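You operate a simulated robot arm through the tools that you are given. There is no shell and no other tool. Be economical: measure what you need, move in short steps, check, and stop when the job is done.

The job below is to be done with a simulated robot arm. You get a single attempt, and the scene is never put back.

TASK
Close the waste drawer. Press the frame zero key three times. Open the right cabinet door, take the sponge from the second shelf from the bottom of the grey cabinet and leave it on the office desk top and shut the door again. Open the right glass door, put the black-taped packet from the upper glass shelf of the grey cabinet on the purple notebook, then shut the door. Fetch the tea flask and stand it on the orange disc. Take the rubber anvil pad and put it on the big table top. Pull the left chest lid open. The order is free. Set down upright: black-taped packet, tea flask.

The check looks at the end state, three seconds after you hand in, the way a careful person would. Anything else that was tipped, shoved, dropped, spilled or broken makes it a failure. Lids that push on must go on centred and level and be pressed home; caps that screw on are set level and turned clockwise until they are tight.

THE ROBOT
A 6-joint arm with a fingered hand on a trunk, on a base that drives. Base frame: it is fixed to the floor where the robot stands at the start and does not move with it; the origin is under the middle of the robot, x ahead of it, y to its left, z up. Readings come in m, degrees, newtons and seconds.
With the tool pointing down near the work surface it reaches from about 0.22 to 0.78 m from the robot's upright axis, wherever it stands. Its first joint turns from -115.0 to 115.0 degrees. Places, roughly: big table top [-4.5, -0.4, 0.8]; black-taped packet (16x8x10 cm) [3, -2.6, 1.4]; frame zero key [1.1, -0.5, 0.8]; left chest lid [-10.8, -0.4, 0.8]; notebook [1.5, -1, 0.75]; office desk top [0, -2.6, 0.8]; orange disc (11x11x2 cm) [0, -2.4, 0.8]; right cabinet door [2.9, -2.6, 0.5]; right glass door [2.9, -2.6, 1.4]; rubber anvil pad (11x16x4 cm) [-0.5, -1.5, 0.8]; sponge (10x7x4 cm) [3.1, -2.6, 0.5]; tea flask (7x7x21 cm) [0.3, -2.5, 0.9]; waste drawer [0.6, 0.1, 0.5]. Payload 4 kg.
The TCP is the grasp point between the finger pads, 0.026 m short of the fingertips. In the tool frame z runs along the fingers and y along their closing line. Largest opening 0.164 m; the body of the gripper starts 0.073 m behind the TCP. The gripper is a hand of 5 fingers: y runs from the thumb to the fingers, the wrist lies at [0, 0, -0.239] in the tool frame, and closing takes about 1.5 s.
Orientation is that of the tool frame in the base frame, as a unit quaternion [x, y, z, w]. With the fingers straight down and closing along the base's y, the tool's x points along the base's -x, its y along +y and its z along -z.

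THE INTERFACE
- The arm moves only by the tool apply_moves. Its argument "steps" is a list of rows, each a list of 3 entries, a list of its own where there are three numbers: the shift along the tool's x, y, z in m, then the turn, a rotation vector about the tool's x, y, z in degrees, then the gripper command, from -1 (shut) to 1 (fully open), values between in proportion. In form: [[[dx, dy, dz], [wx, wy, wz], claw], ...]. A call has 1 to 20 rows; each row shifts and turns the commanded pose from where the row before left it, along the tool's axes as they then stand. Each row takes 0.2 s and may step no farther than 0.05 m and 8.6 degrees from the row before; otherwise, or with a gripper value out of range, the whole call is refused. Where a pose cannot be reached the arm comes as near as it can. A force on the tool above 40 N (or 10 N above the force at the start of the call, whichever is more), or a blocked arm, ends the call early, and 0.2 s more pass. Each finger travels about 0.045 m/s and halts on what it meets, pressing with about 23 N; the grip force reading is that of the motor and also rises with nothing between the fingers. The clock runs only during rows and for 0.2 s after the last one: add rows that do not move to give the fingers time. It gives the time, the measured TCP pose, the force on the tool (base axes), the opening and the grip force at its end, in the units of the frame above (readings bear some noise), with the torque about the TCP (base axes, N m) and any sound that the robot's microphone picked up.
- Cameras (640 x 400 px; columns grow to the right, rows downward): "scene" is now at [0.0166, 0.166, 1.5245]; the picture's right is [-0.23, -0.97, 0.00], its down [-0.73, 0.17, -0.66] and it looks along [0.64, -0.15, -0.75] (base axes); focal length 271 px, centre (320, 200). "wrist" rides on the gripper at [0.05, -0.07, -0.094] in the tool frame; the picture's right is [0.81, 0.59, 0.00], its down [-0.43, 0.60, -0.68] and it looks along [-0.40, 0.55, 0.74] (tool axes); focal length 270 px, centre (320, 200). There is no depth. A picture from a camera that has moved, and an enlarged one, comes with that camera's place and axes in the base frame and with its lens.
- get_image(camera): a new picture of that camera. The clock stands still meanwhile.
- slide_trunk(by): slides the trunk up (or, below 0, down) by that many m; the arm and the scene camera ride with it, the base frame stays. It gives what a move gives, with no picture.
- roll_base(legs): drives the robot by 1 to 6 legs, each [ahead, left, turn to the left] in m, m and degrees, along the robot's own axes; the way and the turn of a leg run together, so that a leg with both is an arc; at most 1.5 m and 180 degrees a leg. The arm and the cameras ride along, it lands a little off, and it stops where it bumps. It gives what a move gives.
- hand_shape(shape): the hand has 5 fingers and takes this shape, open, in about a second: jaw (thumb against the fingers, like two jaws); tri (thumb and two fingers); tip (a fingertip pinch); poke (one finger out to press); point (the index stretched); flat (the hand flat); cup (the hand cupped); fist (a fist). The gripper value then closes the fingers along that shape, each until it touches; the sizes above hold for jaw. It gives what a move gives, with no picture.
- aim_head(pan, tilt): turns the head with the scene camera to pan (to the left, within 155 degrees either way) and tilt (down, from -29 to 69), counted from straight ahead of the robot. It gives what a move gives.
- close_up(camera, box): a new picture of the part [left, top, right, bottom] of that camera's present view, enlarged. The clock stands still meanwhile.
- job_done(): hands the job in; it is judged then, once.

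Work in short steps. Places have to be worked out from the pictures, the camera data and where the tool is seen: move nearer, look again, correct. Check each grasp and each placing, and mend what went wrong. You have 217 turns and 202 pictures in all, those below and enlarged ones among them. Open the gripper and draw the arm clear of the work before you hand the job in, unless the task says otherwise.

The tools are called after "Request:" as a command line: name --argument value ..., lists and objects as JSON in quotes. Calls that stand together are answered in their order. apply_moves: Moves the arm, as the interface text tells. Its arguments: {"type":"object","properties":{"steps":{"type":"array"}},"required":["steps"]} The other tools are called the same way: slide_trunk (by) slides the trunk up or down; hand_shape (shape) gives the hand a shape; roll_base (legs) drives the base; aim_head (pan, tilt) turns the head that bears the scene camera; get_image (camera) takes a picture; close_up (camera, box) takes an enlarged picture of a part of a camera's view; job_done () hands the job in.

At the start:

```text
time: 0.0
tool_pos: [0.5965, -0.0063, 1.0758]
ee_rot: [0.0, 1.0, 0.0, 0.001]
force: [-0.2, 0.2, -0.6]
torque: [0.0, 0.04, 0.02]
grip_width: 0.1642
grasp_force: 0.0
shape: jaw
trunk travel left (down, up): [-0.575, 0.415]
robot x, y, heading: [-0.0017, -0.0007, 0.2]
head pan, tilt: [-13.3, 48.8]
```

scene: 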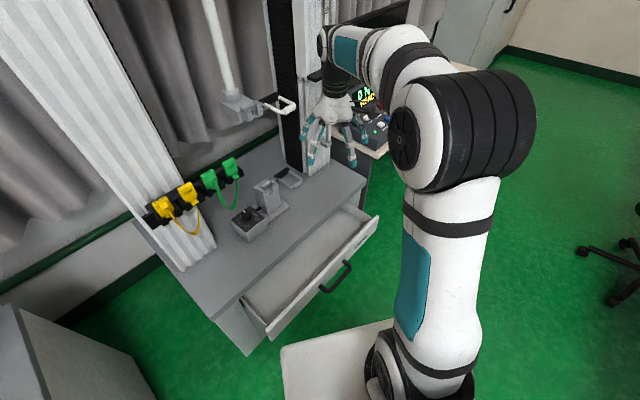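
wrist: 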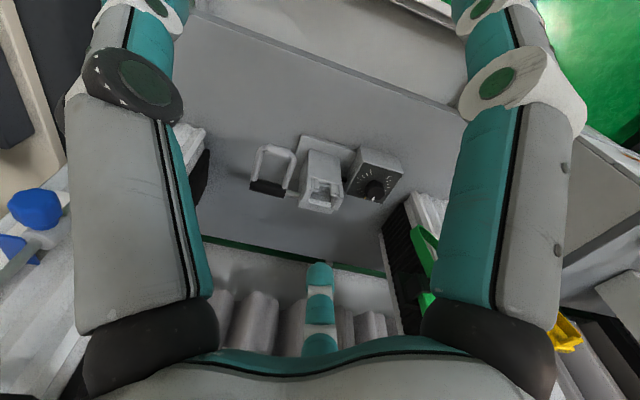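

The first pictures show the waste drawer open ahead of me. I turn the head to survey the surroundings first.

Request:
aim_head --pan -50 --tilt 30

Request:
get_image --camera "scene"

Request:
aim_head --pan -100 --tilt 25

Request:
get_image --camera "scene"

Request:
aim_head --pan -150 --tilt 20

Request:
get_image --camera "scene"

Request:
aim_head --pan 155 --tilt 20

Request:
get_image --camera "scene"

```text
time: 1.0
tool_pos: [0.5977, -0.0058, 1.0768]
ee_rot: [0.0, 1.0, 0.0, 0.0]
force: [0.4, -0.4, 0.1]
torque: [0.02, 0.0, -0.01]
grip_width: 0.1639
grasp_force: 0.1
shape: jaw
trunk travel left (down, up): [-0.575, 0.415]
robot x, y, heading: [0.0029, -0.0011, -0.4]
head pan, tilt: [-50.0, 30.0]
```

```text
199 pictures are left
camera scene: at [-0.0012, 0.1147, 1.5524], right [-0.77, -0.64, 0.0], down [-0.32, 0.38, -0.87], along [0.56, -0.66, -0.5], focal length 271 px, centre (320, 200)
```

scene: 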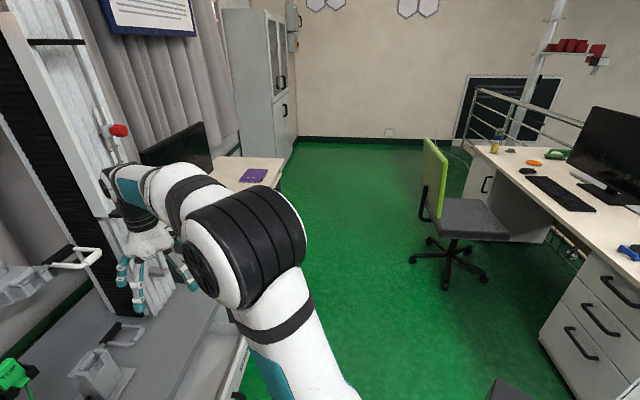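

```text
time: 2.2
tool_pos: [0.5966, -0.0068, 1.0762]
ee_rot: [0.0, 1.0, 0.0, 0.0]
force: [-0.8, 0.3, 0.5]
torque: [-0.02, 0.0, 0.01]
grip_width: 0.1641
grasp_force: 0.0
shape: jaw
trunk travel left (down, up): [-0.575, 0.415]
robot x, y, heading: [-0.0001, 0.0015, 0.1]
head pan, tilt: [-100.0, 25.0]
```

```text
198 pictures are left
camera scene: at [-0.0753, 0.0932, 1.5604], right [-0.98, 0.17, 0.0], down [0.07, 0.42, -0.91], along [-0.16, -0.89, -0.42], focal length 271 px, centre (320, 200)
```

scene: 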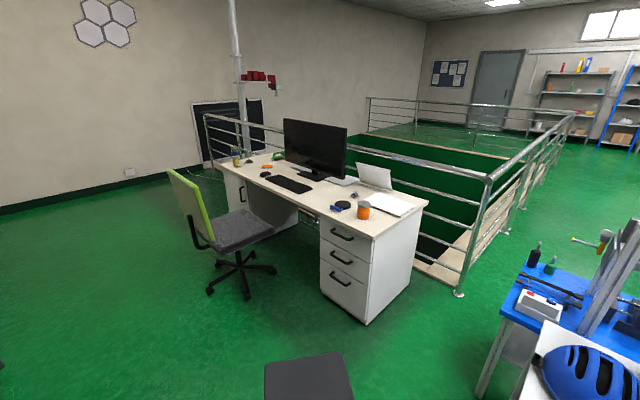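

```text
time: 3.4
tool_pos: [0.5976, -0.0063, 1.0759]
ee_rot: [0.0, 1.0, -0.001, 0.0]
force: [-0.2, 0.9, 0.6]
torque: [-0.02, 0.02, 0.0]
grip_width: 0.164
grasp_force: 0.0
shape: jaw
trunk travel left (down, up): [-0.575, 0.415]
robot x, y, heading: [0.0007, 0.0011, -0.0]
head pan, tilt: [-150.0, 20.0]
```

```text
197 pictures are left
camera scene: at [-0.14, 0.1373, 1.5685], right [-0.5, 0.87, 0.0], down [0.3, 0.17, -0.94], along [-0.81, -0.47, -0.34], focal length 271 px, centre (320, 200)
```

scene: 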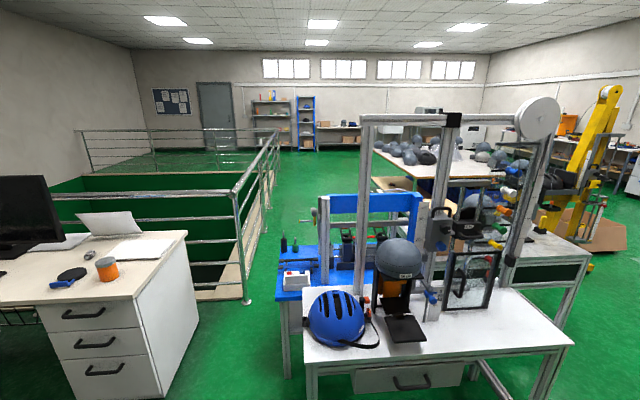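

```text
time: 7.5
tool_pos: [0.5978, -0.0062, 1.0757]
ee_rot: [0.0, 1.0, 0.0, -0.001]
force: [0.3, 0.3, -0.3]
torque: [0.04, 0.03, -0.02]
grip_width: 0.1638
grasp_force: 0.0
shape: jaw
trunk travel left (down, up): [-0.575, 0.415]
robot x, y, heading: [0.0005, -0.0016, -0.1]
head pan, tilt: [154.7, 20.0]
```

```text
196 pictures are left
camera scene: at [-0.1435, 0.2238, 1.5685], right [0.43, 0.9, 0.0], down [0.31, -0.15, -0.94], along [-0.85, 0.4, -0.34], focal length 271 px, centre (320, 200)
```

scene: 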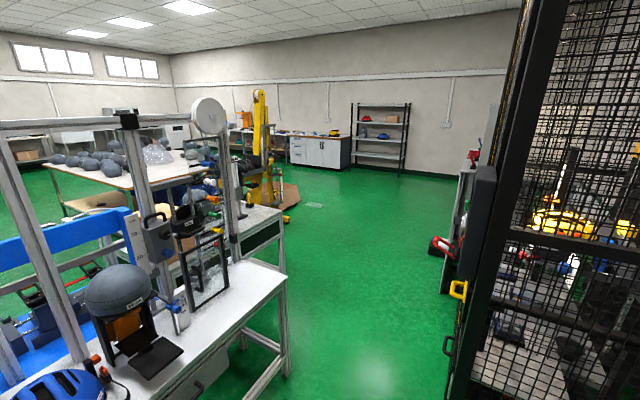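

The waste drawer is open ahead at an angle. I look at it and at the key panel more closely.

Request:
aim_head --pan 10 --tilt 60

Request:
get_image --camera "scene"

Request:
aim_head --pan -30 --tilt 35

Request:
get_image --camera "scene"

```text
time: 9.8
tool_pos: [0.598, -0.006, 1.0761]
ee_rot: [0.0, 1.0, 0.0, -0.001]
force: [0.4, 0.8, 0.0]
torque: [-0.01, 0.01, 0.0]
grip_width: 0.1639
grasp_force: 0.0
shape: jaw
trunk travel left (down, up): [-0.575, 0.415]
robot x, y, heading: [-0.0012, -0.0029, 0.1]
head pan, tilt: [10.0, 60.0]
```

```text
195 pictures are left
camera scene: at [0.0063, 0.1955, 1.5103], right [0.17, -0.98, 0.0], down [-0.85, -0.15, -0.5], along [0.49, 0.09, -0.87], focal length 271 px, centre (320, 200)
```

scene: 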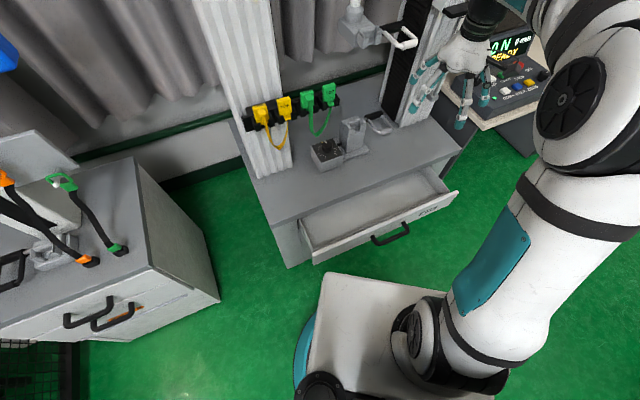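

```text
time: 10.9
tool_pos: [0.5974, -0.0069, 1.076]
ee_rot: [0.0, 1.0, 0.0, 0.0]
force: [0.0, -0.4, -0.5]
torque: [-0.01, -0.01, -0.02]
grip_width: 0.1637
grasp_force: 0.1
shape: jaw
trunk travel left (down, up): [-0.575, 0.415]
robot x, y, heading: [0.0012, -0.0018, -0.0]
head pan, tilt: [-30.0, 35.0]
```

```text
194 pictures are left
camera scene: at [0.0169, 0.14, 1.5446], right [-0.5, -0.87, 0.0], down [-0.5, 0.29, -0.82], along [0.71, -0.41, -0.57], focal length 271 px, centre (320, 200)
```

scene: 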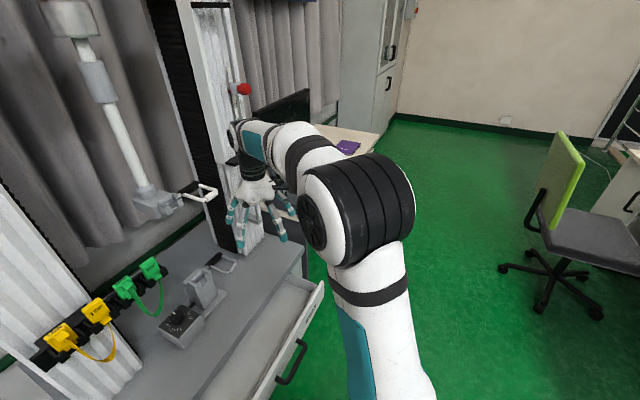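

The handle is about (0.47, 0.0, 0.5) and the closing direction about (0.83, 0.56). I close the fingers, draw back above the spot in front of the drawer, and lower the trunk.

Request:
apply_moves --steps '[[[0.04, -0.012, 0], [0, 0, 0], -1], [[0.04, -0.012, 0], [0, 0, 0], -1], [[0.04, -0.012, 0], [0, 0, 0], -1], [[0.04, -0.012, 0], [0, 0, 0], -1], [[0.04, -0.012, 0], [0, 0, 0], -1], [[0, 0, 0], [0, 0, 0], -1], [[0, 0, 0], [0, 0, 0], -1], [[0, 0, 0], [0, 0, 0], -1]]'

Request:
slide_trunk --by -0.4

Request:
aim_head --pan 10 --tilt 60

Request:
get_image --camera "scene"

```text
time: 12.7
tool_pos: [0.3964, -0.0657, 1.0762]
ee_rot: [0.0, 1.0, 0.0, 0.0]
force: [-1.3, 0.6, 0.1]
torque: [0.03, 0.0, 0.0]
grip_width: 0.0035
grasp_force: 0.1
shape: jaw
trunk travel left (down, up): [-0.575, 0.415]
robot x, y, heading: [-0.0002, -0.0016, 0.2]
head pan, tilt: [-30.0, 35.0]
```

```text
time: 16.5
tool_pos: [0.3965, -0.0654, 0.6678]
ee_rot: [0.0, 1.0, 0.002, -0.01]
force: [-0.2, 0.0, 0.1]
torque: [0.04, 0.01, 0.0]
grip_width: 0.0001
grasp_force: 22.9
shape: jaw
trunk travel left (down, up): [-0.175, 0.815]
robot x, y, heading: [-0.0008, -0.001, 0.2]
head pan, tilt: [-30.0, 35.0]
```

```text
time: 17.6
tool_pos: [0.3963, -0.065, 0.6686]
ee_rot: [0.0, 1.0, 0.002, -0.011]
force: [0.5, -0.3, 0.1]
torque: [0.0, -0.01, 0.01]
grip_width: 0.0
grasp_force: 22.7
shape: jaw
trunk travel left (down, up): [-0.175, 0.815]
robot x, y, heading: [0.0014, -0.0018, 0.1]
head pan, tilt: [10.0, 60.0]
```

```text
193 pictures are left
camera scene: at [0.0062, 0.1954, 1.11], right [0.17, -0.98, 0.0], down [-0.85, -0.15, -0.5], along [0.49, 0.09, -0.87], focal length 271 px, centre (320, 200)
```

scene: 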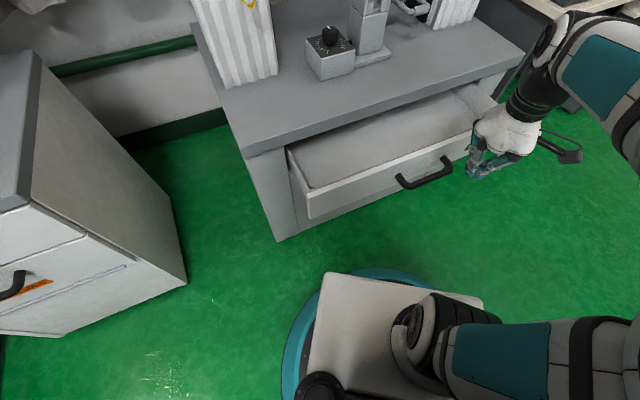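

Two views put the handle at (0.457, 0.0, 0.53). I go down and then push toward (0.83, 0.56).

Request:
apply_moves --steps '[[[0, 0, 0.045], [0, 0, 0], -1], [[0, 0, 0.045], [0, 0, 0], -1], [[0, 0, 0.04], [0, 0, 0], -1], [[-0.025, 0.017, 0], [0, 0, 0], -1], [[-0.025, 0.017, 0], [0, 0, 0], -1], [[-0.025, 0.017, 0], [0, 0, 0], -1]]'

Request:
get_image --camera "scene"

```text
time: 19.0
tool_pos: [0.4706, -0.015, 0.547]
ee_rot: [0.0, 1.0, 0.0, 0.001]
force: [-0.2, 0.1, -1.2]
torque: [-0.02, 0.0, -0.03]
grip_width: 0.0
grasp_force: 23.1
shape: jaw
trunk travel left (down, up): [-0.175, 0.815]
robot x, y, heading: [-0.0002, -0.001, -0.2]
head pan, tilt: [10.0, 60.0]
```

```text
192 pictures are left
camera scene: at [0.006, 0.1954, 1.1103], right [0.17, -0.98, 0.0], down [-0.85, -0.15, -0.5], along [0.49, 0.09, -0.87], focal length 271 px, centre (320, 200)
```

scene: 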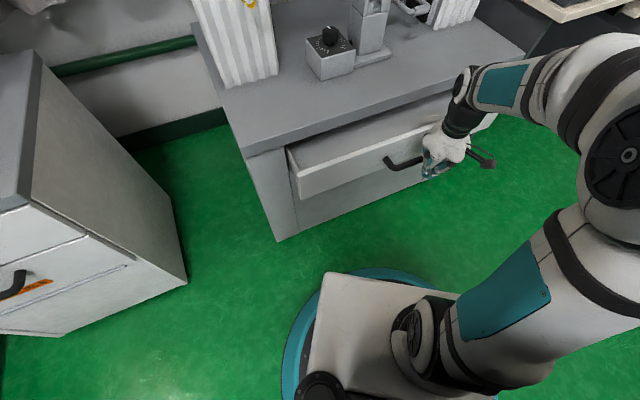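

The drawer is moving in. I keep pushing until it meets its stop.

Request:
apply_moves --steps '[[[-0.025, 0.017, 0], [0, 0, 0], -1], [[-0.025, 0.017, 0], [0, 0, 0], -1], [[-0.025, 0.017, 0], [0, 0, 0], -1], [[-0.017, 0.011, 0], [0, 0, 0], -1], [[-0.017, 0.011, 0], [0, 0, 0], -1], [[-0.017, 0.011, 0], [0, 0, 0], -1], [[-0.017, 0.011, 0], [0, 0, 0], -1]]'

Request:
get_image --camera "scene"

```text
time: 20.0
tool_pos: [0.5515, 0.0385, 0.5437]
ee_rot: [0.002, 1.0, -0.003, -0.009]
force: [-14.9, -7.1, 11.4]
torque: [0.07, -0.23, -0.06]
grip_width: 0.0
grasp_force: 22.8
shape: jaw
trunk travel left (down, up): [-0.175, 0.815]
robot x, y, heading: [0.003, 0.0018, 0.0]
head pan, tilt: [10.0, 60.0]
stopped in row 4: the force on the tool passed its limit at 52 N (the readings are from after the stop); the commanded pose is now the measured one
```

```text
191 pictures are left
camera scene: at [0.0044, 0.1946, 1.1106], right [0.17, -0.99, 0.0], down [-0.85, -0.15, -0.5], along [0.49, 0.09, -0.87], focal length 271 px, centre (320, 200)
```

scene: 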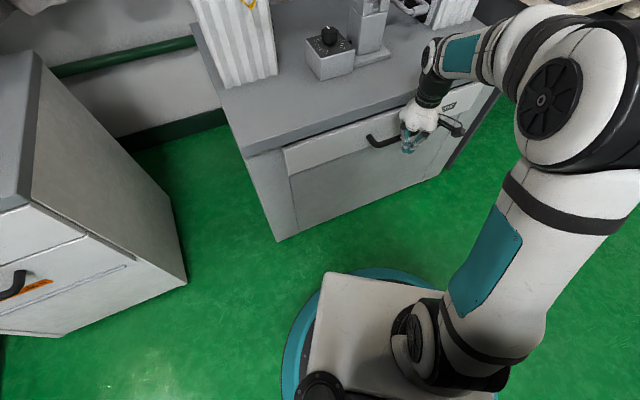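

The drawer is shut against its stop. I back off straight, raise the trunk and check.

Request:
apply_moves --steps '[[[0.025, -0.017, 0], [0, 0, 0], -1], [[0.025, -0.017, 0], [0, 0, 0], -1], [[0.025, -0.017, 0], [0, 0, 0], -1], [[0.025, -0.017, 0], [0, 0, 0], -1]]'

Request:
slide_trunk --by 0.4

Request:
close_up --camera "scene" --box '[200, 100, 520, 300]'

Request:
aim_head --pan -30 --tilt 30

Request:
get_image --camera "scene"

```text
time: 21.0
tool_pos: [0.4529, -0.0289, 0.5455]
ee_rot: [0.002, 1.0, -0.004, -0.009]
force: [-0.7, 0.7, -0.8]
torque: [0.0, 0.04, 0.01]
grip_width: 0.0001
grasp_force: 22.7
shape: jaw
trunk travel left (down, up): [-0.175, 0.815]
robot x, y, heading: [-0.0013, -0.0, -0.1]
head pan, tilt: [10.0, 60.0]
```

```text
time: 24.8
tool_pos: [0.4522, -0.0284, 0.9459]
ee_rot: [0.0, 1.0, -0.002, -0.009]
force: [-0.2, 0.8, 0.3]
torque: [0.01, 0.01, 0.02]
grip_width: 0.0
grasp_force: 22.9
shape: jaw
trunk travel left (down, up): [-0.575, 0.415]
robot x, y, heading: [-0.0005, 0.0002, -0.2]
head pan, tilt: [10.0, 60.0]
```

```text
2.00 times, centred on (360, 200) of scene
camera zoom: at [0.0061, 0.1953, 1.5103], right [0.17, -0.98, 0.0], down [-0.85, -0.15, -0.5], along [0.49, 0.09, -0.87], focal length 542 px, centre (240, 200)
```

zoom: 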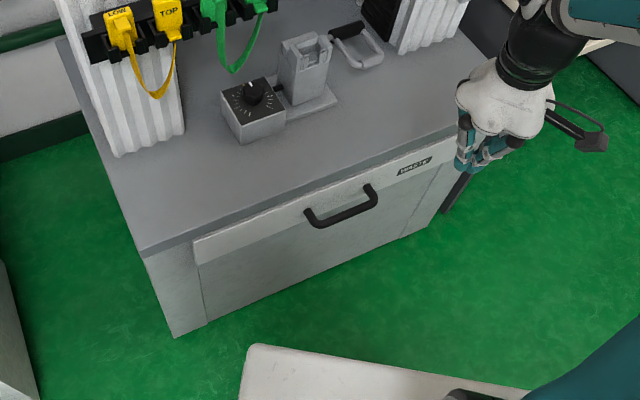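

```text
time: 25.9
tool_pos: [0.4531, -0.0292, 0.9459]
ee_rot: [0.001, 1.0, -0.003, -0.008]
force: [0.4, 0.2, -0.9]
torque: [0.0, 0.0, -0.01]
grip_width: 0.0001
grasp_force: 22.9
shape: jaw
trunk travel left (down, up): [-0.575, 0.415]
robot x, y, heading: [-0.0003, -0.0023, 0.0]
head pan, tilt: [-30.0, 30.0]
```

```text
189 pictures are left
camera scene: at [0.0187, 0.1385, 1.5524], right [-0.5, -0.87, 0.0], down [-0.43, 0.25, -0.87], along [0.75, -0.43, -0.5], focal length 271 px, centre (320, 200)
```

scene: 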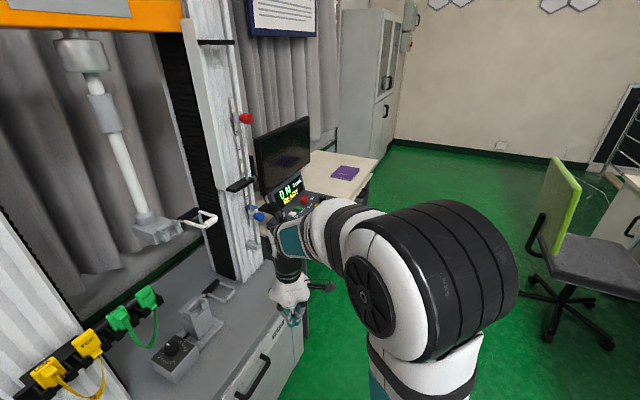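

The waste drawer is shut. Next the key: I drive to the right to get a clear view of the console.

Request:
roll_base --legs '[[0, -0.75, 0], [0.3, 0, 0]]'

Request:
aim_head --pan 10 --tilt 40

Request:
get_image --camera "scene"

```text
time: 31.6
tool_pos: [0.7521, -0.7774, 0.946]
ee_rot: [0.004, 1.0, -0.002, -0.01]
force: [0.4, 0.3, -0.3]
torque: [0.03, 0.01, 0.0]
grip_width: 0.0
grasp_force: 22.9
shape: jaw
trunk travel left (down, up): [-0.575, 0.415]
robot x, y, heading: [0.2965, -0.7464, -0.3]
head pan, tilt: [-30.0, 30.0]
```

```text
time: 32.7
tool_pos: [0.7521, -0.7773, 0.9458]
ee_rot: [0.004, 1.0, -0.002, -0.009]
force: [0.6, -0.3, -1.6]
torque: [0.01, 0.0, 0.04]
grip_width: 0.0002
grasp_force: 22.9
shape: jaw
trunk travel left (down, up): [-0.575, 0.415]
robot x, y, heading: [0.2997, -0.7449, -0.5]
head pan, tilt: [10.0, 40.0]
```

```text
188 pictures are left
camera scene: at [0.3249, -0.5477, 1.5371], right [0.17, -0.99, 0.0], down [-0.63, -0.11, -0.77], along [0.76, 0.13, -0.64], focal length 271 px, centre (320, 200)
```

scene: 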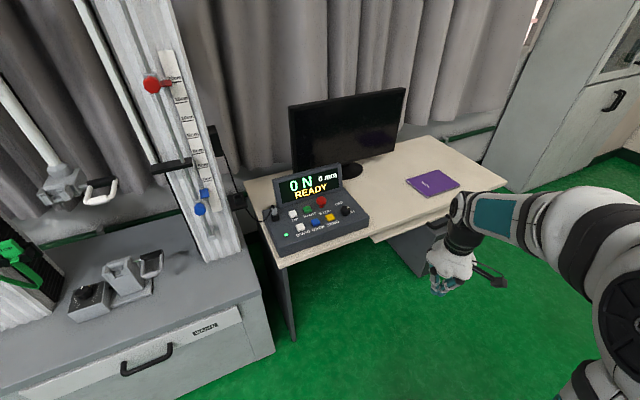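

Clear view of the console. I enlarge it to read the labels, and look at the notebook.

Request:
close_up --camera "scene" --box '[250, 160, 378, 240]'

Request:
close_up --camera "scene" --box '[340, 120, 532, 240]'

```text
5.00 times, centred on (314, 200) of scene
camera zoom: at [0.3249, -0.5477, 1.5371], right [0.17, -0.99, 0.0], down [-0.63, -0.11, -0.77], along [0.76, 0.13, -0.64], focal length 1355 px, centre (350, 200)
```

zoom: 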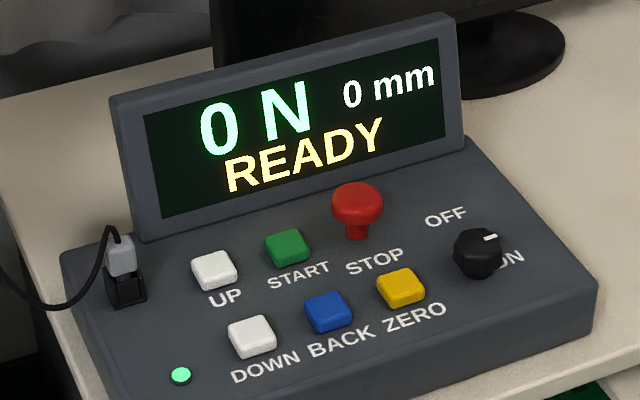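

```text
3.33 times, centred on (436, 180) of scene
camera zoom: at [0.3249, -0.5477, 1.5371], right [0.17, -0.99, 0.0], down [-0.63, -0.11, -0.77], along [0.76, 0.13, -0.64], focal length 903 px, centre (-67, 267)
```

zoom: 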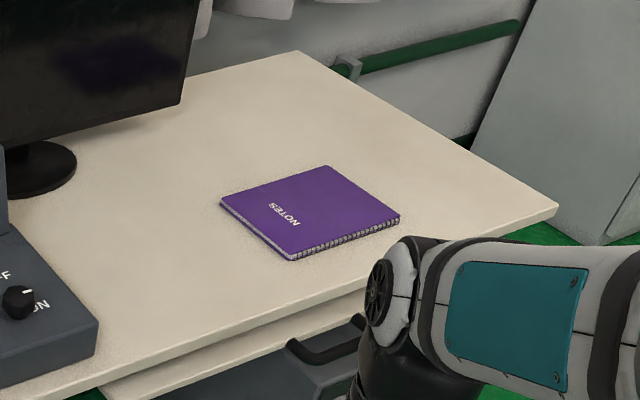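

The yellow ZERO key is at about (1.08, -0.46, 0.82) and the notebook at (1.46, -0.91, 0.76). I drive 0.2 m nearer, take the poke shape, and look.

Request:
roll_base --legs '[[0.2, 0, 0]]'

Request:
hand_shape --shape "poke"

Request:
get_image --camera "scene"

Request:
get_image --camera "wrist"

```text
time: 34.2
tool_pos: [0.9499, -0.7761, 0.9437]
ee_rot: [0.003, 1.0, -0.002, -0.01]
force: [-0.3, 0.0, 0.7]
torque: [0.04, 0.03, -0.01]
grip_width: 0.0
grasp_force: 22.5
shape: jaw
trunk travel left (down, up): [-0.575, 0.415]
robot x, y, heading: [0.5003, -0.7473, -0.2]
head pan, tilt: [10.0, 40.0]
```

```text
time: 35.1
tool_pos: [0.9483, -0.775, 0.9463]
ee_rot: [0.003, 1.0, -0.003, -0.008]
force: [-0.4, 0.7, -0.3]
torque: [0.01, 0.01, 0.04]
grip_width: 0.0001
grasp_force: 0.0
shape: poke
trunk travel left (down, up): [-0.575, 0.415]
robot x, y, heading: [0.4958, -0.7489, -0.1]
head pan, tilt: [10.0, 40.0]
```

```text
185 pictures are left
camera scene: at [0.5213, -0.5487, 1.5371], right [0.17, -0.99, 0.0], down [-0.63, -0.11, -0.77], along [0.75, 0.13, -0.64], focal length 271 px, centre (320, 200)
```

scene: 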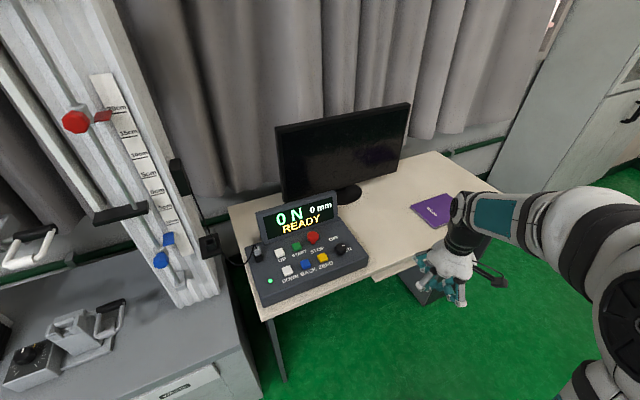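

```text
184 pictures are left
camera wrist: at [0.9, -0.8446, 1.0401], right [-0.81, 0.59, 0.01], down [0.45, 0.6, 0.67], along [0.39, 0.54, -0.75], focal length 270 px, centre (320, 200)
```

wrist: 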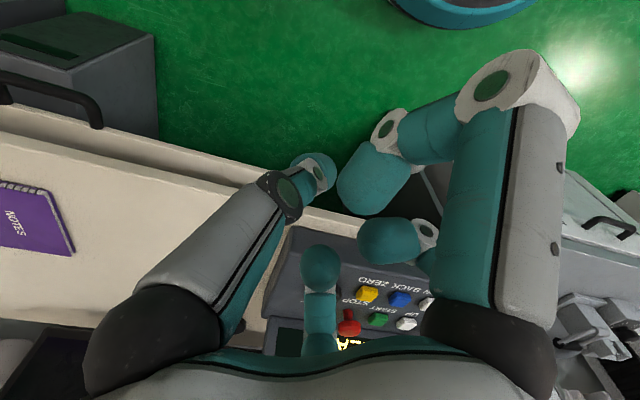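

I close the hand along the poke shape and look at where the poking finger lies.

Request:
apply_moves --steps '[[[0, 0, 0], [0, 0, 0], -1], [[0, 0, 0], [0, 0, 0], -1], [[0, 0, 0], [0, 0, 0], -1], [[0, 0, 0], [0, 0, 0], -1], [[0, 0, 0], [0, 0, 0], -1], [[0, 0, 0], [0, 0, 0], -1], [[0, 0, 0], [0, 0, 0], -1], [[0, 0, 0], [0, 0, 0], -1]]'

Request:
get_image --camera "wrist"

Request:
close_up --camera "scene" --box '[390, 210, 518, 330]'

```text
time: 36.9
tool_pos: [0.9481, -0.7767, 0.9452]
ee_rot: [0.001, 1.0, -0.002, -0.009]
force: [0.7, 0.4, 0.0]
torque: [0.01, 0.02, 0.0]
grip_width: 0.0
grasp_force: 23.1
shape: jaw
trunk travel left (down, up): [-0.575, 0.415]
robot x, y, heading: [0.4966, -0.7467, -0.1]
head pan, tilt: [10.0, 40.0]
```

```text
183 pictures are left
camera wrist: at [0.9, -0.8446, 1.0401], right [-0.81, 0.59, 0.01], down [0.45, 0.6, 0.67], along [0.39, 0.54, -0.75], focal length 270 px, centre (320, 200)
```

wrist: 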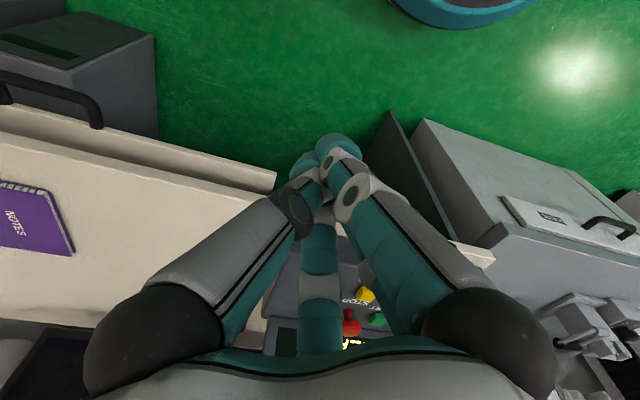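

```text
3.33 times, centred on (454, 270) of scene
camera zoom: at [0.5213, -0.5487, 1.5371], right [0.17, -0.99, 0.0], down [-0.63, -0.11, -0.77], along [0.75, 0.13, -0.64], focal length 903 px, centre (-127, -33)
```

zoom: 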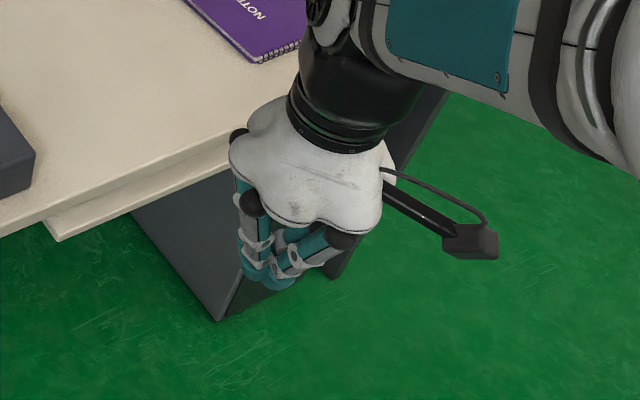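

Closing reverted it to jaw. I take poke again and hold it with an open value.

Request:
hand_shape --shape "poke"

Request:
apply_moves --steps '[[[0, 0, 0], [0, 0, 0], 1], [[0, 0, 0], [0, 0, 0], 1]]'

Request:
close_up --camera "scene" --box '[390, 210, 518, 330]'

```text
time: 37.8
tool_pos: [0.9493, -0.7756, 0.9452]
ee_rot: [0.002, 1.0, -0.002, -0.009]
force: [0.6, -1.0, -0.1]
torque: [-0.02, 0.0, -0.02]
grip_width: 0.0002
grasp_force: 0.0
shape: poke
trunk travel left (down, up): [-0.575, 0.415]
robot x, y, heading: [0.4946, -0.748, -0.2]
head pan, tilt: [10.0, 40.0]
```

```text
time: 38.4
tool_pos: [0.9496, -0.777, 0.9456]
ee_rot: [0.003, 1.0, -0.003, -0.009]
force: [0.4, -0.7, 0.3]
torque: [-0.01, 0.0, 0.01]
grip_width: 0.0001
grasp_force: 0.2
shape: poke
trunk travel left (down, up): [-0.575, 0.415]
robot x, y, heading: [0.4965, -0.7476, 0.1]
head pan, tilt: [10.0, 40.0]
```

```text
3.33 times, centred on (454, 270) of scene
camera zoom: at [0.5213, -0.5487, 1.5371], right [0.17, -0.99, 0.0], down [-0.63, -0.11, -0.77], along [0.75, 0.13, -0.64], focal length 903 px, centre (-127, -33)
```

zoom: 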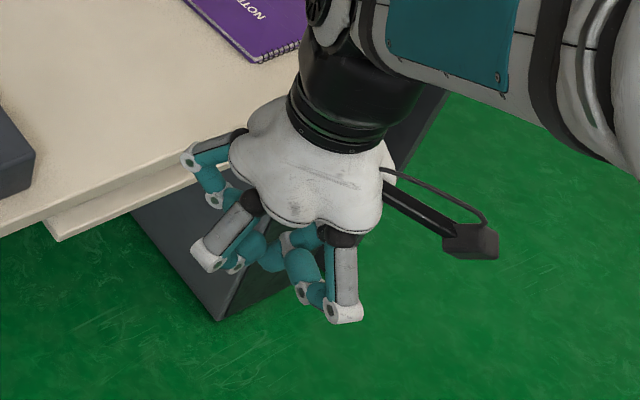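

The poke finger's tip lies on the TCP axis, 26 mm below the TCP. I take a sharp view of the key from here to triangulate.

Request:
close_up --camera "scene" --box '[256, 220, 384, 300]'

```text
5.00 times, centred on (320, 260) of scene
camera zoom: at [0.5213, -0.5487, 1.5371], right [0.17, -0.99, 0.0], down [-0.63, -0.11, -0.77], along [0.75, 0.13, -0.64], focal length 1355 px, centre (320, -100)
```

zoom: 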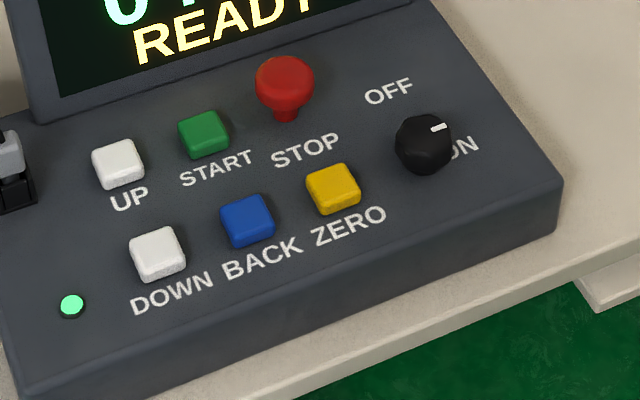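

Triangulated: the key is at (1.087, -0.458, 0.804). I yaw the hand 60° so that the curled fingers miss STOP and the knob, and move above the key.

Request:
apply_moves --steps '[[[0, 0, -0.007], [0, 0, -8.57], 1], [[0, 0, -0.007], [0, 0, -8.57], 1], [[0, 0, -0.007], [0, 0, -8.57], 1], [[0, 0, -0.007], [0, 0, -8.57], 1], [[0, 0, -0.007], [0, 0, -8.57], 1], [[0, 0, -0.007], [0, 0, -8.57], 1], [[0, 0, -0.007], [0, 0, -8.57], 1], [[-0.0431, 0.0051, 0], [0, 0, 0], 1], [[-0.0431, 0.0051, 0], [0, 0, 0], 1], [[-0.0431, 0.0051, 0], [0, 0, 0], 1], [[-0.0431, 0.0051, 0], [0, 0, 0], 1], [[-0.0431, 0.0051, 0], [0, 0, 0], 1], [[-0.0431, 0.0051, 0], [0, 0, 0], 1], [[-0.0431, 0.0051, 0], [0, 0, 0], 1], [[-0.0431, 0.0051, 0], [0, 0, 0], 1]]'

Request:
close_up --camera "scene" --box '[224, 140, 416, 300]'

Request:
get_image --camera "wrist"

```text
time: 41.6
tool_pos: [1.0873, -0.4557, 0.9878]
ee_rot: [-0.497, 0.868, 0.003, -0.011]
force: [0.8, 0.3, 0.2]
torque: [0.02, 0.0, 0.0]
grip_width: 0.0001
grasp_force: 0.2
shape: poke
trunk travel left (down, up): [-0.575, 0.415]
robot x, y, heading: [0.5011, -0.7502, -0.2]
head pan, tilt: [10.0, 40.0]
```

```text
2.50 times, centred on (320, 220) of scene
camera zoom: at [0.5218, -0.5479, 1.537], right [0.17, -0.99, 0.0], down [-0.63, -0.11, -0.77], along [0.75, 0.13, -0.64], focal length 677 px, centre (320, 150)
```

zoom: 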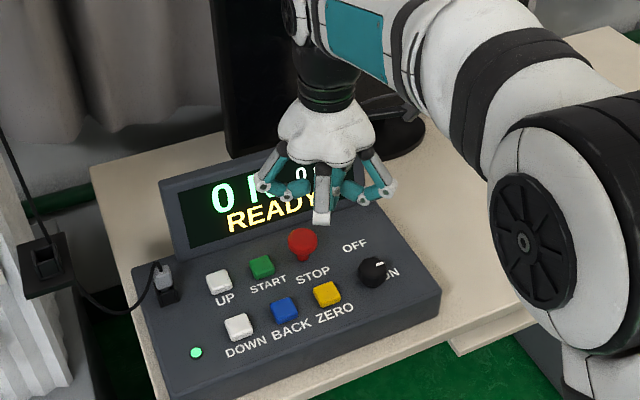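

```text
178 pictures are left
camera wrist: at [1.124, -0.5334, 1.0804], right [-0.92, -0.4, 0.02], down [-0.28, 0.68, 0.68], along [-0.29, 0.62, -0.73], focal length 270 px, centre (320, 200)
```

wrist: 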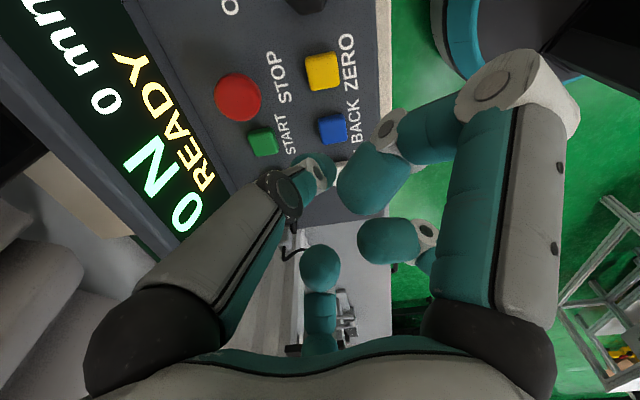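

The tip should be over the key. I go down to about 2 cm above it and check.

Request:
apply_moves --steps '[[[0, 0, 0.045], [0, 0, 0], 1], [[0, 0, 0.045], [0, 0, 0], 1], [[0, 0, 0.04], [0, 0, 0], 1]]'

Request:
close_up --camera "scene" --box '[256, 200, 384, 280]'

Request:
close_up --camera "wrist" --box '[200, 80, 440, 230]'

```text
time: 42.4
tool_pos: [1.0855, -0.4587, 0.8585]
ee_rot: [-0.498, 0.867, 0.002, -0.009]
force: [-0.7, -1.1, 0.1]
torque: [0.01, -0.01, 0.02]
grip_width: 0.0
grasp_force: 0.0
shape: poke
trunk travel left (down, up): [-0.575, 0.415]
robot x, y, heading: [0.4964, -0.7508, -0.3]
head pan, tilt: [10.0, 40.0]
```

```text
5.00 times, centred on (320, 240) of scene
camera zoom: at [0.5216, -0.5484, 1.5371], right [0.17, -0.99, 0.0], down [-0.63, -0.11, -0.77], along [0.75, 0.13, -0.64], focal length 1355 px, centre (320, 0)
```

zoom: 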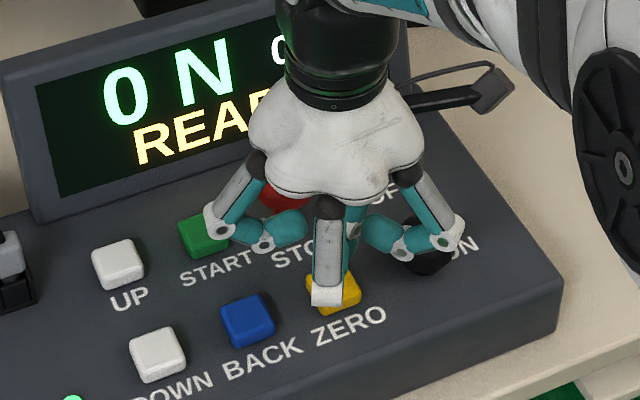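

```text
2.67 times, centred on (320, 155) of wrist
camera zoom: at [1.1216, -0.5368, 0.9519], right [-0.92, -0.4, 0.02], down [-0.28, 0.68, 0.68], along [-0.29, 0.62, -0.73], focal length 721 px, centre (320, 320)
```

zoom: 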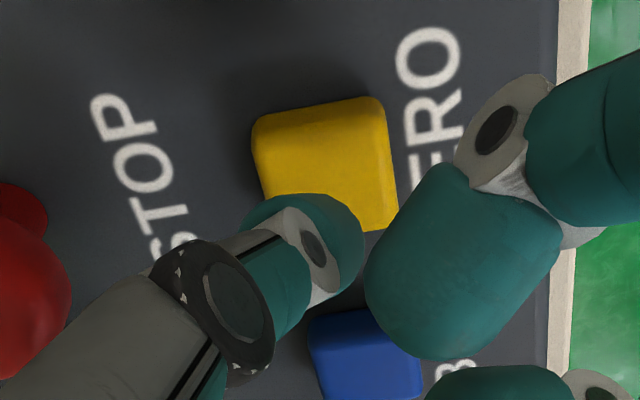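

The tip is over the yellow key. I lower in small steps to find the contact and watch the force and sound.

Request:
apply_moves --steps '[[[0, 0, 0.006], [0, 0, 0], 1], [[0, 0, 0.006], [0, 0, 0], 1], [[0, 0, 0.005], [0, 0, 0], 1]]'

Request:
close_up --camera "wrist" --box '[200, 80, 440, 230]'

```text
time: 43.2
tool_pos: [1.0879, -0.4586, 0.8436]
ee_rot: [-0.498, 0.867, 0.002, -0.009]
force: [-0.5, 0.0, 0.2]
torque: [-0.01, 0.0, -0.01]
grip_width: 0.0
grasp_force: 0.1
shape: poke
trunk travel left (down, up): [-0.575, 0.415]
robot x, y, heading: [0.4963, -0.7473, -0.3]
head pan, tilt: [10.0, 40.0]
```

```text
2.67 times, centred on (320, 155) of wrist
camera zoom: at [1.1232, -0.536, 0.9364], right [-0.92, -0.4, 0.02], down [-0.28, 0.68, 0.68], along [-0.29, 0.62, -0.73], focal length 721 px, centre (320, 320)
```

zoom: 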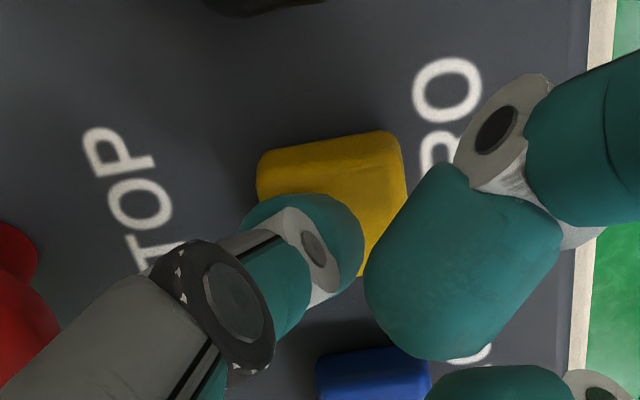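

No contact yet, and the tip is about 4 mm off-centre. I correct and continue down in fine steps.

Request:
apply_moves --steps '[[[0.0032, 0.0024, 0.003], [0, 0, 0], 1], [[0, 0, 0.003], [0, 0, 0], 1], [[0, 0, 0.003], [0, 0, 0], 1]]'

Request:
apply_moves --steps '[[[0, 0, 0.003], [0, 0, 0], 1], [[0, 0, 0], [0, 0, 0], 1]]'

Request:
close_up --camera "wrist" --box '[200, 80, 440, 230]'

```text
time: 44.0
tool_pos: [1.084, -0.4592, 0.8351]
ee_rot: [-0.497, 0.868, 0.002, -0.008]
force: [2.4, 0.4, 7.8]
torque: [0.03, -0.07, 0.01]
grip_width: 0.0
grasp_force: 0.0
shape: poke
trunk travel left (down, up): [-0.575, 0.415]
robot x, y, heading: [0.4968, -0.747, -0.1]
head pan, tilt: [10.0, 40.0]
heard: click
```

```text
time: 44.6
tool_pos: [1.0824, -0.4593, 0.8339]
ee_rot: [-0.498, 0.867, 0.002, -0.008]
force: [7.3, -0.1, 21.1]
torque: [0.06, -0.17, -0.02]
grip_width: 0.0
grasp_force: 0.1
shape: poke
trunk travel left (down, up): [-0.575, 0.415]
robot x, y, heading: [0.4981, -0.7468, -0.3]
head pan, tilt: [10.0, 40.0]
```

```text
2.67 times, centred on (320, 155) of wrist
camera zoom: at [1.1186, -0.5375, 0.9265], right [-0.92, -0.4, 0.01], down [-0.29, 0.68, 0.68], along [-0.28, 0.62, -0.73], focal length 721 px, centre (320, 320)
```

zoom: 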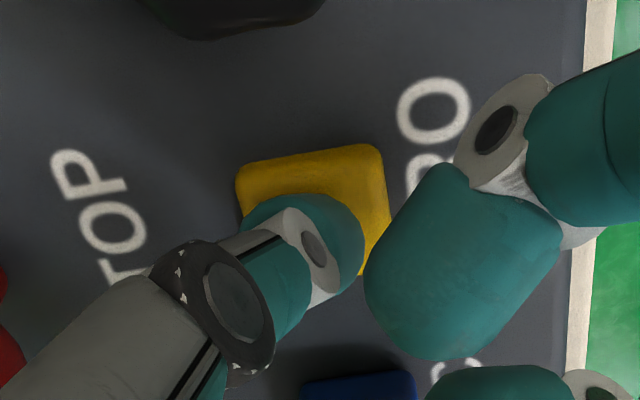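

One click, key bottomed. I lift clear, then press a second and a third time, each in its own call.

Request:
apply_moves --steps '[[[0, 0, -0.006], [0, 0, 0], 1], [[0, 0, -0.008], [0, 0, 0], 1], [[0, 0, 0], [0, 0, 0], 1]]'

Request:
apply_moves --steps '[[[0, 0, 0.005], [0, 0, 0], 1], [[0, 0, 0.004], [0, 0, 0], 1], [[0, 0, 0.003], [0, 0, 0], 1], [[0, 0, 0], [0, 0, 0], 1]]'

Request:
apply_moves --steps '[[[0, 0, -0.006], [0, 0, 0], 1], [[0, 0, -0.006], [0, 0, 0], 1], [[0, 0, 0], [0, 0, 0], 1]]'

```text
time: 45.4
tool_pos: [1.0816, -0.4586, 0.8436]
ee_rot: [-0.498, 0.867, 0.003, -0.01]
force: [0.1, -1.0, -0.8]
torque: [-0.01, -0.03, -0.01]
grip_width: 0.0
grasp_force: 0.1
shape: poke
trunk travel left (down, up): [-0.575, 0.415]
robot x, y, heading: [0.495, -0.7529, 0.0]
head pan, tilt: [10.0, 40.0]
```

```text
time: 46.4
tool_pos: [1.0822, -0.4593, 0.8361]
ee_rot: [-0.498, 0.867, 0.003, -0.008]
force: [2.1, 0.5, 9.9]
torque: [0.06, -0.07, 0.02]
grip_width: 0.0002
grasp_force: 0.1
shape: poke
trunk travel left (down, up): [-0.575, 0.415]
robot x, y, heading: [0.4975, -0.748, -0.2]
head pan, tilt: [10.0, 40.0]
heard: click
```

```text
time: 47.2
tool_pos: [1.0822, -0.4601, 0.8466]
ee_rot: [-0.498, 0.867, 0.003, -0.009]
force: [-0.3, 0.1, -0.8]
torque: [-0.01, 0.02, -0.03]
grip_width: 0.0001
grasp_force: 0.0
shape: poke
trunk travel left (down, up): [-0.575, 0.415]
robot x, y, heading: [0.4933, -0.7515, -0.3]
head pan, tilt: [10.0, 40.0]
```

Two clean clicks so far. Now the third press, and then lift well clear.

Request:
apply_moves --steps '[[[0, 0, 0.005], [0, 0, 0], 1], [[0, 0, 0.004], [0, 0, 0], 1], [[0, 0, 0.003], [0, 0, 0], 1], [[0, 0, 0], [0, 0, 0], 1]]'

Request:
apply_moves --steps '[[[0, 0, -0.01], [0, 0, 0], 1], [[0, 0, -0.04], [0, 0, 0], 1], [[0, 0, -0.04], [0, 0, 0], 1], [[0, 0, -0.04], [0, 0, 0], 1], [[0, 0, -0.04], [0, 0, 0], 1]]'

Request:
get_image --camera "scene"

```text
time: 48.2
tool_pos: [1.0823, -0.4606, 0.8358]
ee_rot: [-0.498, 0.867, 0.003, -0.007]
force: [3.0, -2.3, 11.7]
torque: [0.01, -0.1, -0.04]
grip_width: 0.0
grasp_force: 0.0
shape: poke
trunk travel left (down, up): [-0.575, 0.415]
robot x, y, heading: [0.4959, -0.7487, -0.0]
head pan, tilt: [10.0, 40.0]
heard: click
```

```text
time: 49.4
tool_pos: [1.0861, -0.4592, 1.0039]
ee_rot: [-0.498, 0.867, 0.003, -0.009]
force: [-0.2, 0.0, -0.9]
torque: [0.01, -0.01, -0.02]
grip_width: 0.0001
grasp_force: 0.0
shape: poke
trunk travel left (down, up): [-0.575, 0.415]
robot x, y, heading: [0.4932, -0.7461, 0.2]
head pan, tilt: [10.0, 40.0]
```

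```text
173 pictures are left
camera scene: at [0.521, -0.5487, 1.537], right [0.17, -0.99, 0.0], down [-0.63, -0.11, -0.77], along [0.75, 0.13, -0.64], focal length 271 px, centre (320, 200)
```

scene: 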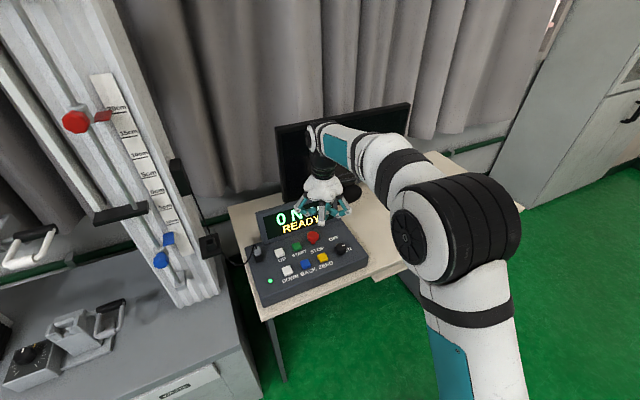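

Three clicks, display READY. I retract the arm, reset the hand to jaw, then turn to face the wall direction and strafe to the cabinet.

Request:
apply_moves --steps '[[[0.0465, 0, -0.005], [0, 0, 0], 1], [[0.0465, 0, -0.005], [0, 0, 0], 1], [[0.0465, 0, -0.005], [0, 0, 0], 1], [[0.0465, 0, 0], [0, 0, 0], 1], [[0.0465, 0, 0], [0, 0, 0], 1], [[0.0465, 0, 0], [0, 0, 0], 1], [[0.0465, 0, 0], [0, 0, 0], 1], [[0.0465, 0, 0], [0, 0, 0], 1], [[0, 0, 0], [0, 0, 8.57], 1], [[0, 0, 0], [0, 0, 8.57], 1], [[0, 0, 0], [0, 0, 8.57], 1], [[0, 0, 0], [0, 0, 8.57], 1], [[0, 0, 0], [0, 0, 8.57], 1], [[0, 0, 0], [0, 0, 8.57], 1], [[0, 0, 0], [0, 0, 8.57], 1]]'

Request:
hand_shape --shape "jaw"

Request:
roll_base --legs '[[0, 0, 34], [0, -1.3, 0], [0, -1.2, 0]]'

Request:
aim_head --pan -5 --tilt 15

Request:
get_image --camera "scene"

```text
time: 52.6
tool_pos: [0.8976, -0.7811, 1.0243]
ee_rot: [0.004, 1.0, -0.002, -0.009]
force: [0.3, -0.3, 0.1]
torque: [0.01, 0.03, 0.01]
grip_width: 0.0
grasp_force: 0.1
shape: poke
trunk travel left (down, up): [-0.575, 0.415]
robot x, y, heading: [0.4978, -0.7482, -0.1]
head pan, tilt: [10.0, 40.0]
```

```text
time: 53.5
tool_pos: [0.8985, -0.7801, 1.0227]
ee_rot: [0.002, 1.0, -0.002, -0.009]
force: [-0.3, -0.5, -0.3]
torque: [0.02, -0.01, 0.01]
grip_width: 0.1642
grasp_force: 0.2
shape: jaw
trunk travel left (down, up): [-0.575, 0.415]
robot x, y, heading: [0.4978, -0.7459, -0.3]
head pan, tilt: [10.0, 40.0]
```

```text
time: 67.5
tool_pos: [2.2725, -2.6252, 1.0247]
ee_rot: [-0.294, 0.956, -0.005, -0.007]
force: [-1.0, -0.3, -0.2]
torque: [0.0, 0.03, -0.04]
grip_width: 0.1639
grasp_force: 0.0
shape: jaw
trunk travel left (down, up): [-0.575, 0.415]
robot x, y, heading: [1.9206, -2.8264, 34.1]
head pan, tilt: [10.0, 40.0]
```

```text
time: 68.4
tool_pos: [2.2717, -2.6249, 1.0227]
ee_rot: [-0.294, 0.956, -0.004, -0.007]
force: [-0.2, -0.6, -0.1]
torque: [0.01, -0.02, -0.01]
grip_width: 0.1638
grasp_force: 0.1
shape: jaw
trunk travel left (down, up): [-0.575, 0.415]
robot x, y, heading: [1.921, -2.827, 34.3]
head pan, tilt: [-5.0, 15.0]
```

```text
172 pictures are left
camera scene: at [1.8511, -2.6618, 1.5765], right [0.49, -0.87, 0.0], down [-0.23, -0.13, -0.97], along [0.84, 0.47, -0.26], focal length 271 px, centre (320, 200)
```

scene: 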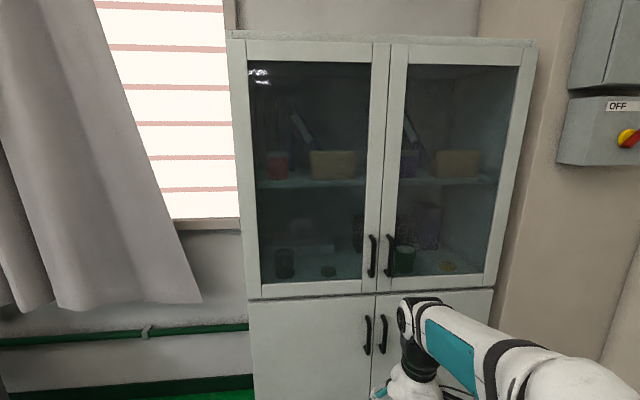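

I see the cabinet with the right doors hinged on the right, handles at about d-offset 0.33 m from the camera. I reach the hand forward, turn it horizontal with a narrow opening, then lower the trunk.

Request:
apply_moves --steps '[[[-0.045, -0.016, 0], [0, 0, 0], -0.3], [[-0.045, -0.016, 0], [0, 0, 0], -0.3], [[-0.045, -0.016, 0], [0, 0, 0], -0.3], [[-0.045, -0.016, 0], [0, 0, 0], -0.3], [[-0.045, -0.016, 0], [0, 0, 0], -0.3], [[-0.045, -0.016, 0], [0, 0, 0], -0.3], [[-0.045, -0.016, 0], [0, 0, 0], -0.3], [[-0.045, -0.016, 0], [0, 0, 0], -0.3], [[0, 0, 0], [0, -8.18, 0], -0.3], [[0, 0, 0], [0, -8.18, 0], -0.3], [[0, 0, 0], [0, -8.18, 0], -0.3], [[0, 0, 0], [0, -8.18, 0], -0.3], [[0, 0, 0], [0, -8.18, 0], -0.3], [[0, 0, 0], [0, -8.18, 0], -0.3], [[0, 0, 0], [0, -8.18, 0], -0.3], [[0, 0, 0], [0, -8.18, 0], -0.3], [[0, 0, 0], [0, -8.18, 0], -0.3], [[0, 0, 0], [0, -8.18, 0], -0.3], [[0, 0, 0], [0, -8.18, 0], -0.3]]'

Request:
slide_trunk --by -0.25

Request:
aim_head --pan -10 --tilt 35

Request:
get_image --camera "scene"

Request:
get_image --camera "wrist"

```text
time: 72.4
tool_pos: [2.6159, -2.5382, 0.9979]
ee_rot: [-0.266, 0.866, 0.122, 0.406]
force: [-0.1, -0.2, -0.3]
torque: [0.02, 0.0, -0.03]
grip_width: 0.0577
grasp_force: 0.0
shape: jaw
out of reach, approached as far as the arm can: row 7, 8, 15, 16, 17, 18, 19
trunk travel left (down, up): [-0.575, 0.415]
robot x, y, heading: [1.9245, -2.8282, 34.3]
head pan, tilt: [-5.0, 15.0]
```

```text
time: 75.0
tool_pos: [2.6152, -2.5386, 0.7474]
ee_rot: [-0.267, 0.865, 0.123, 0.407]
force: [-0.6, -0.2, -0.6]
torque: [-0.01, -0.02, -0.03]
grip_width: 0.0577
grasp_force: 0.1
shape: jaw
trunk travel left (down, up): [-0.325, 0.665]
robot x, y, heading: [1.924, -2.8214, 34.1]
head pan, tilt: [-5.0, 15.0]
```

```text
time: 75.8
tool_pos: [2.6154, -2.5392, 0.7469]
ee_rot: [-0.266, 0.865, 0.122, 0.406]
force: [-0.4, 0.3, -0.1]
torque: [-0.02, 0.02, -0.03]
grip_width: 0.0577
grasp_force: 0.0
shape: jaw
trunk travel left (down, up): [-0.325, 0.665]
robot x, y, heading: [1.9223, -2.8253, 34.2]
head pan, tilt: [-10.0, 35.0]
```

```text
171 pictures are left
camera scene: at [1.85, -2.6713, 1.2947], right [0.41, -0.91, 0.0], down [-0.52, -0.24, -0.82], along [0.75, 0.34, -0.57], focal length 271 px, centre (320, 200)
```

scene: 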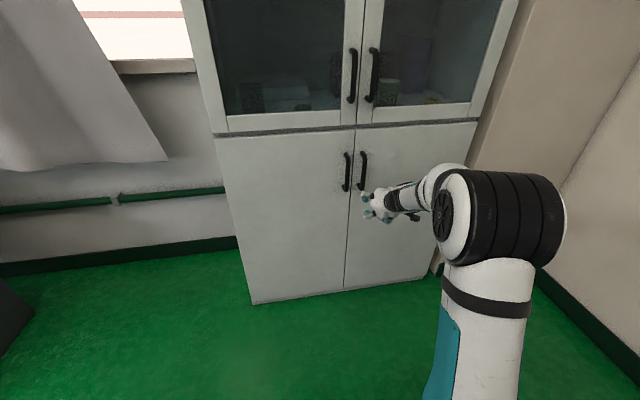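

```text
170 pictures are left
camera wrist: at [2.5684, -2.654, 0.7685], right [-0.76, 0.19, -0.62], down [-0.54, 0.36, 0.76], along [0.37, 0.91, -0.17], focal length 270 px, centre (320, 200)
```

wrist: 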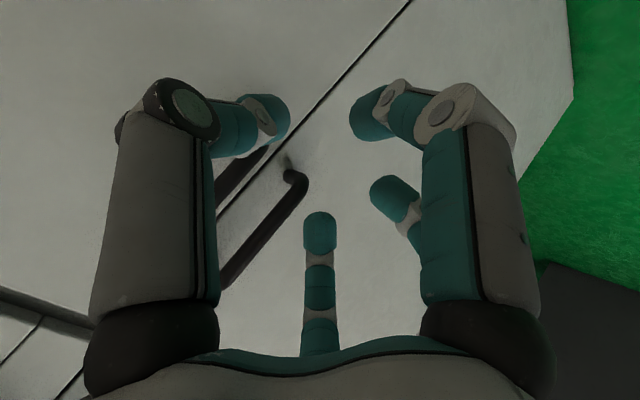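

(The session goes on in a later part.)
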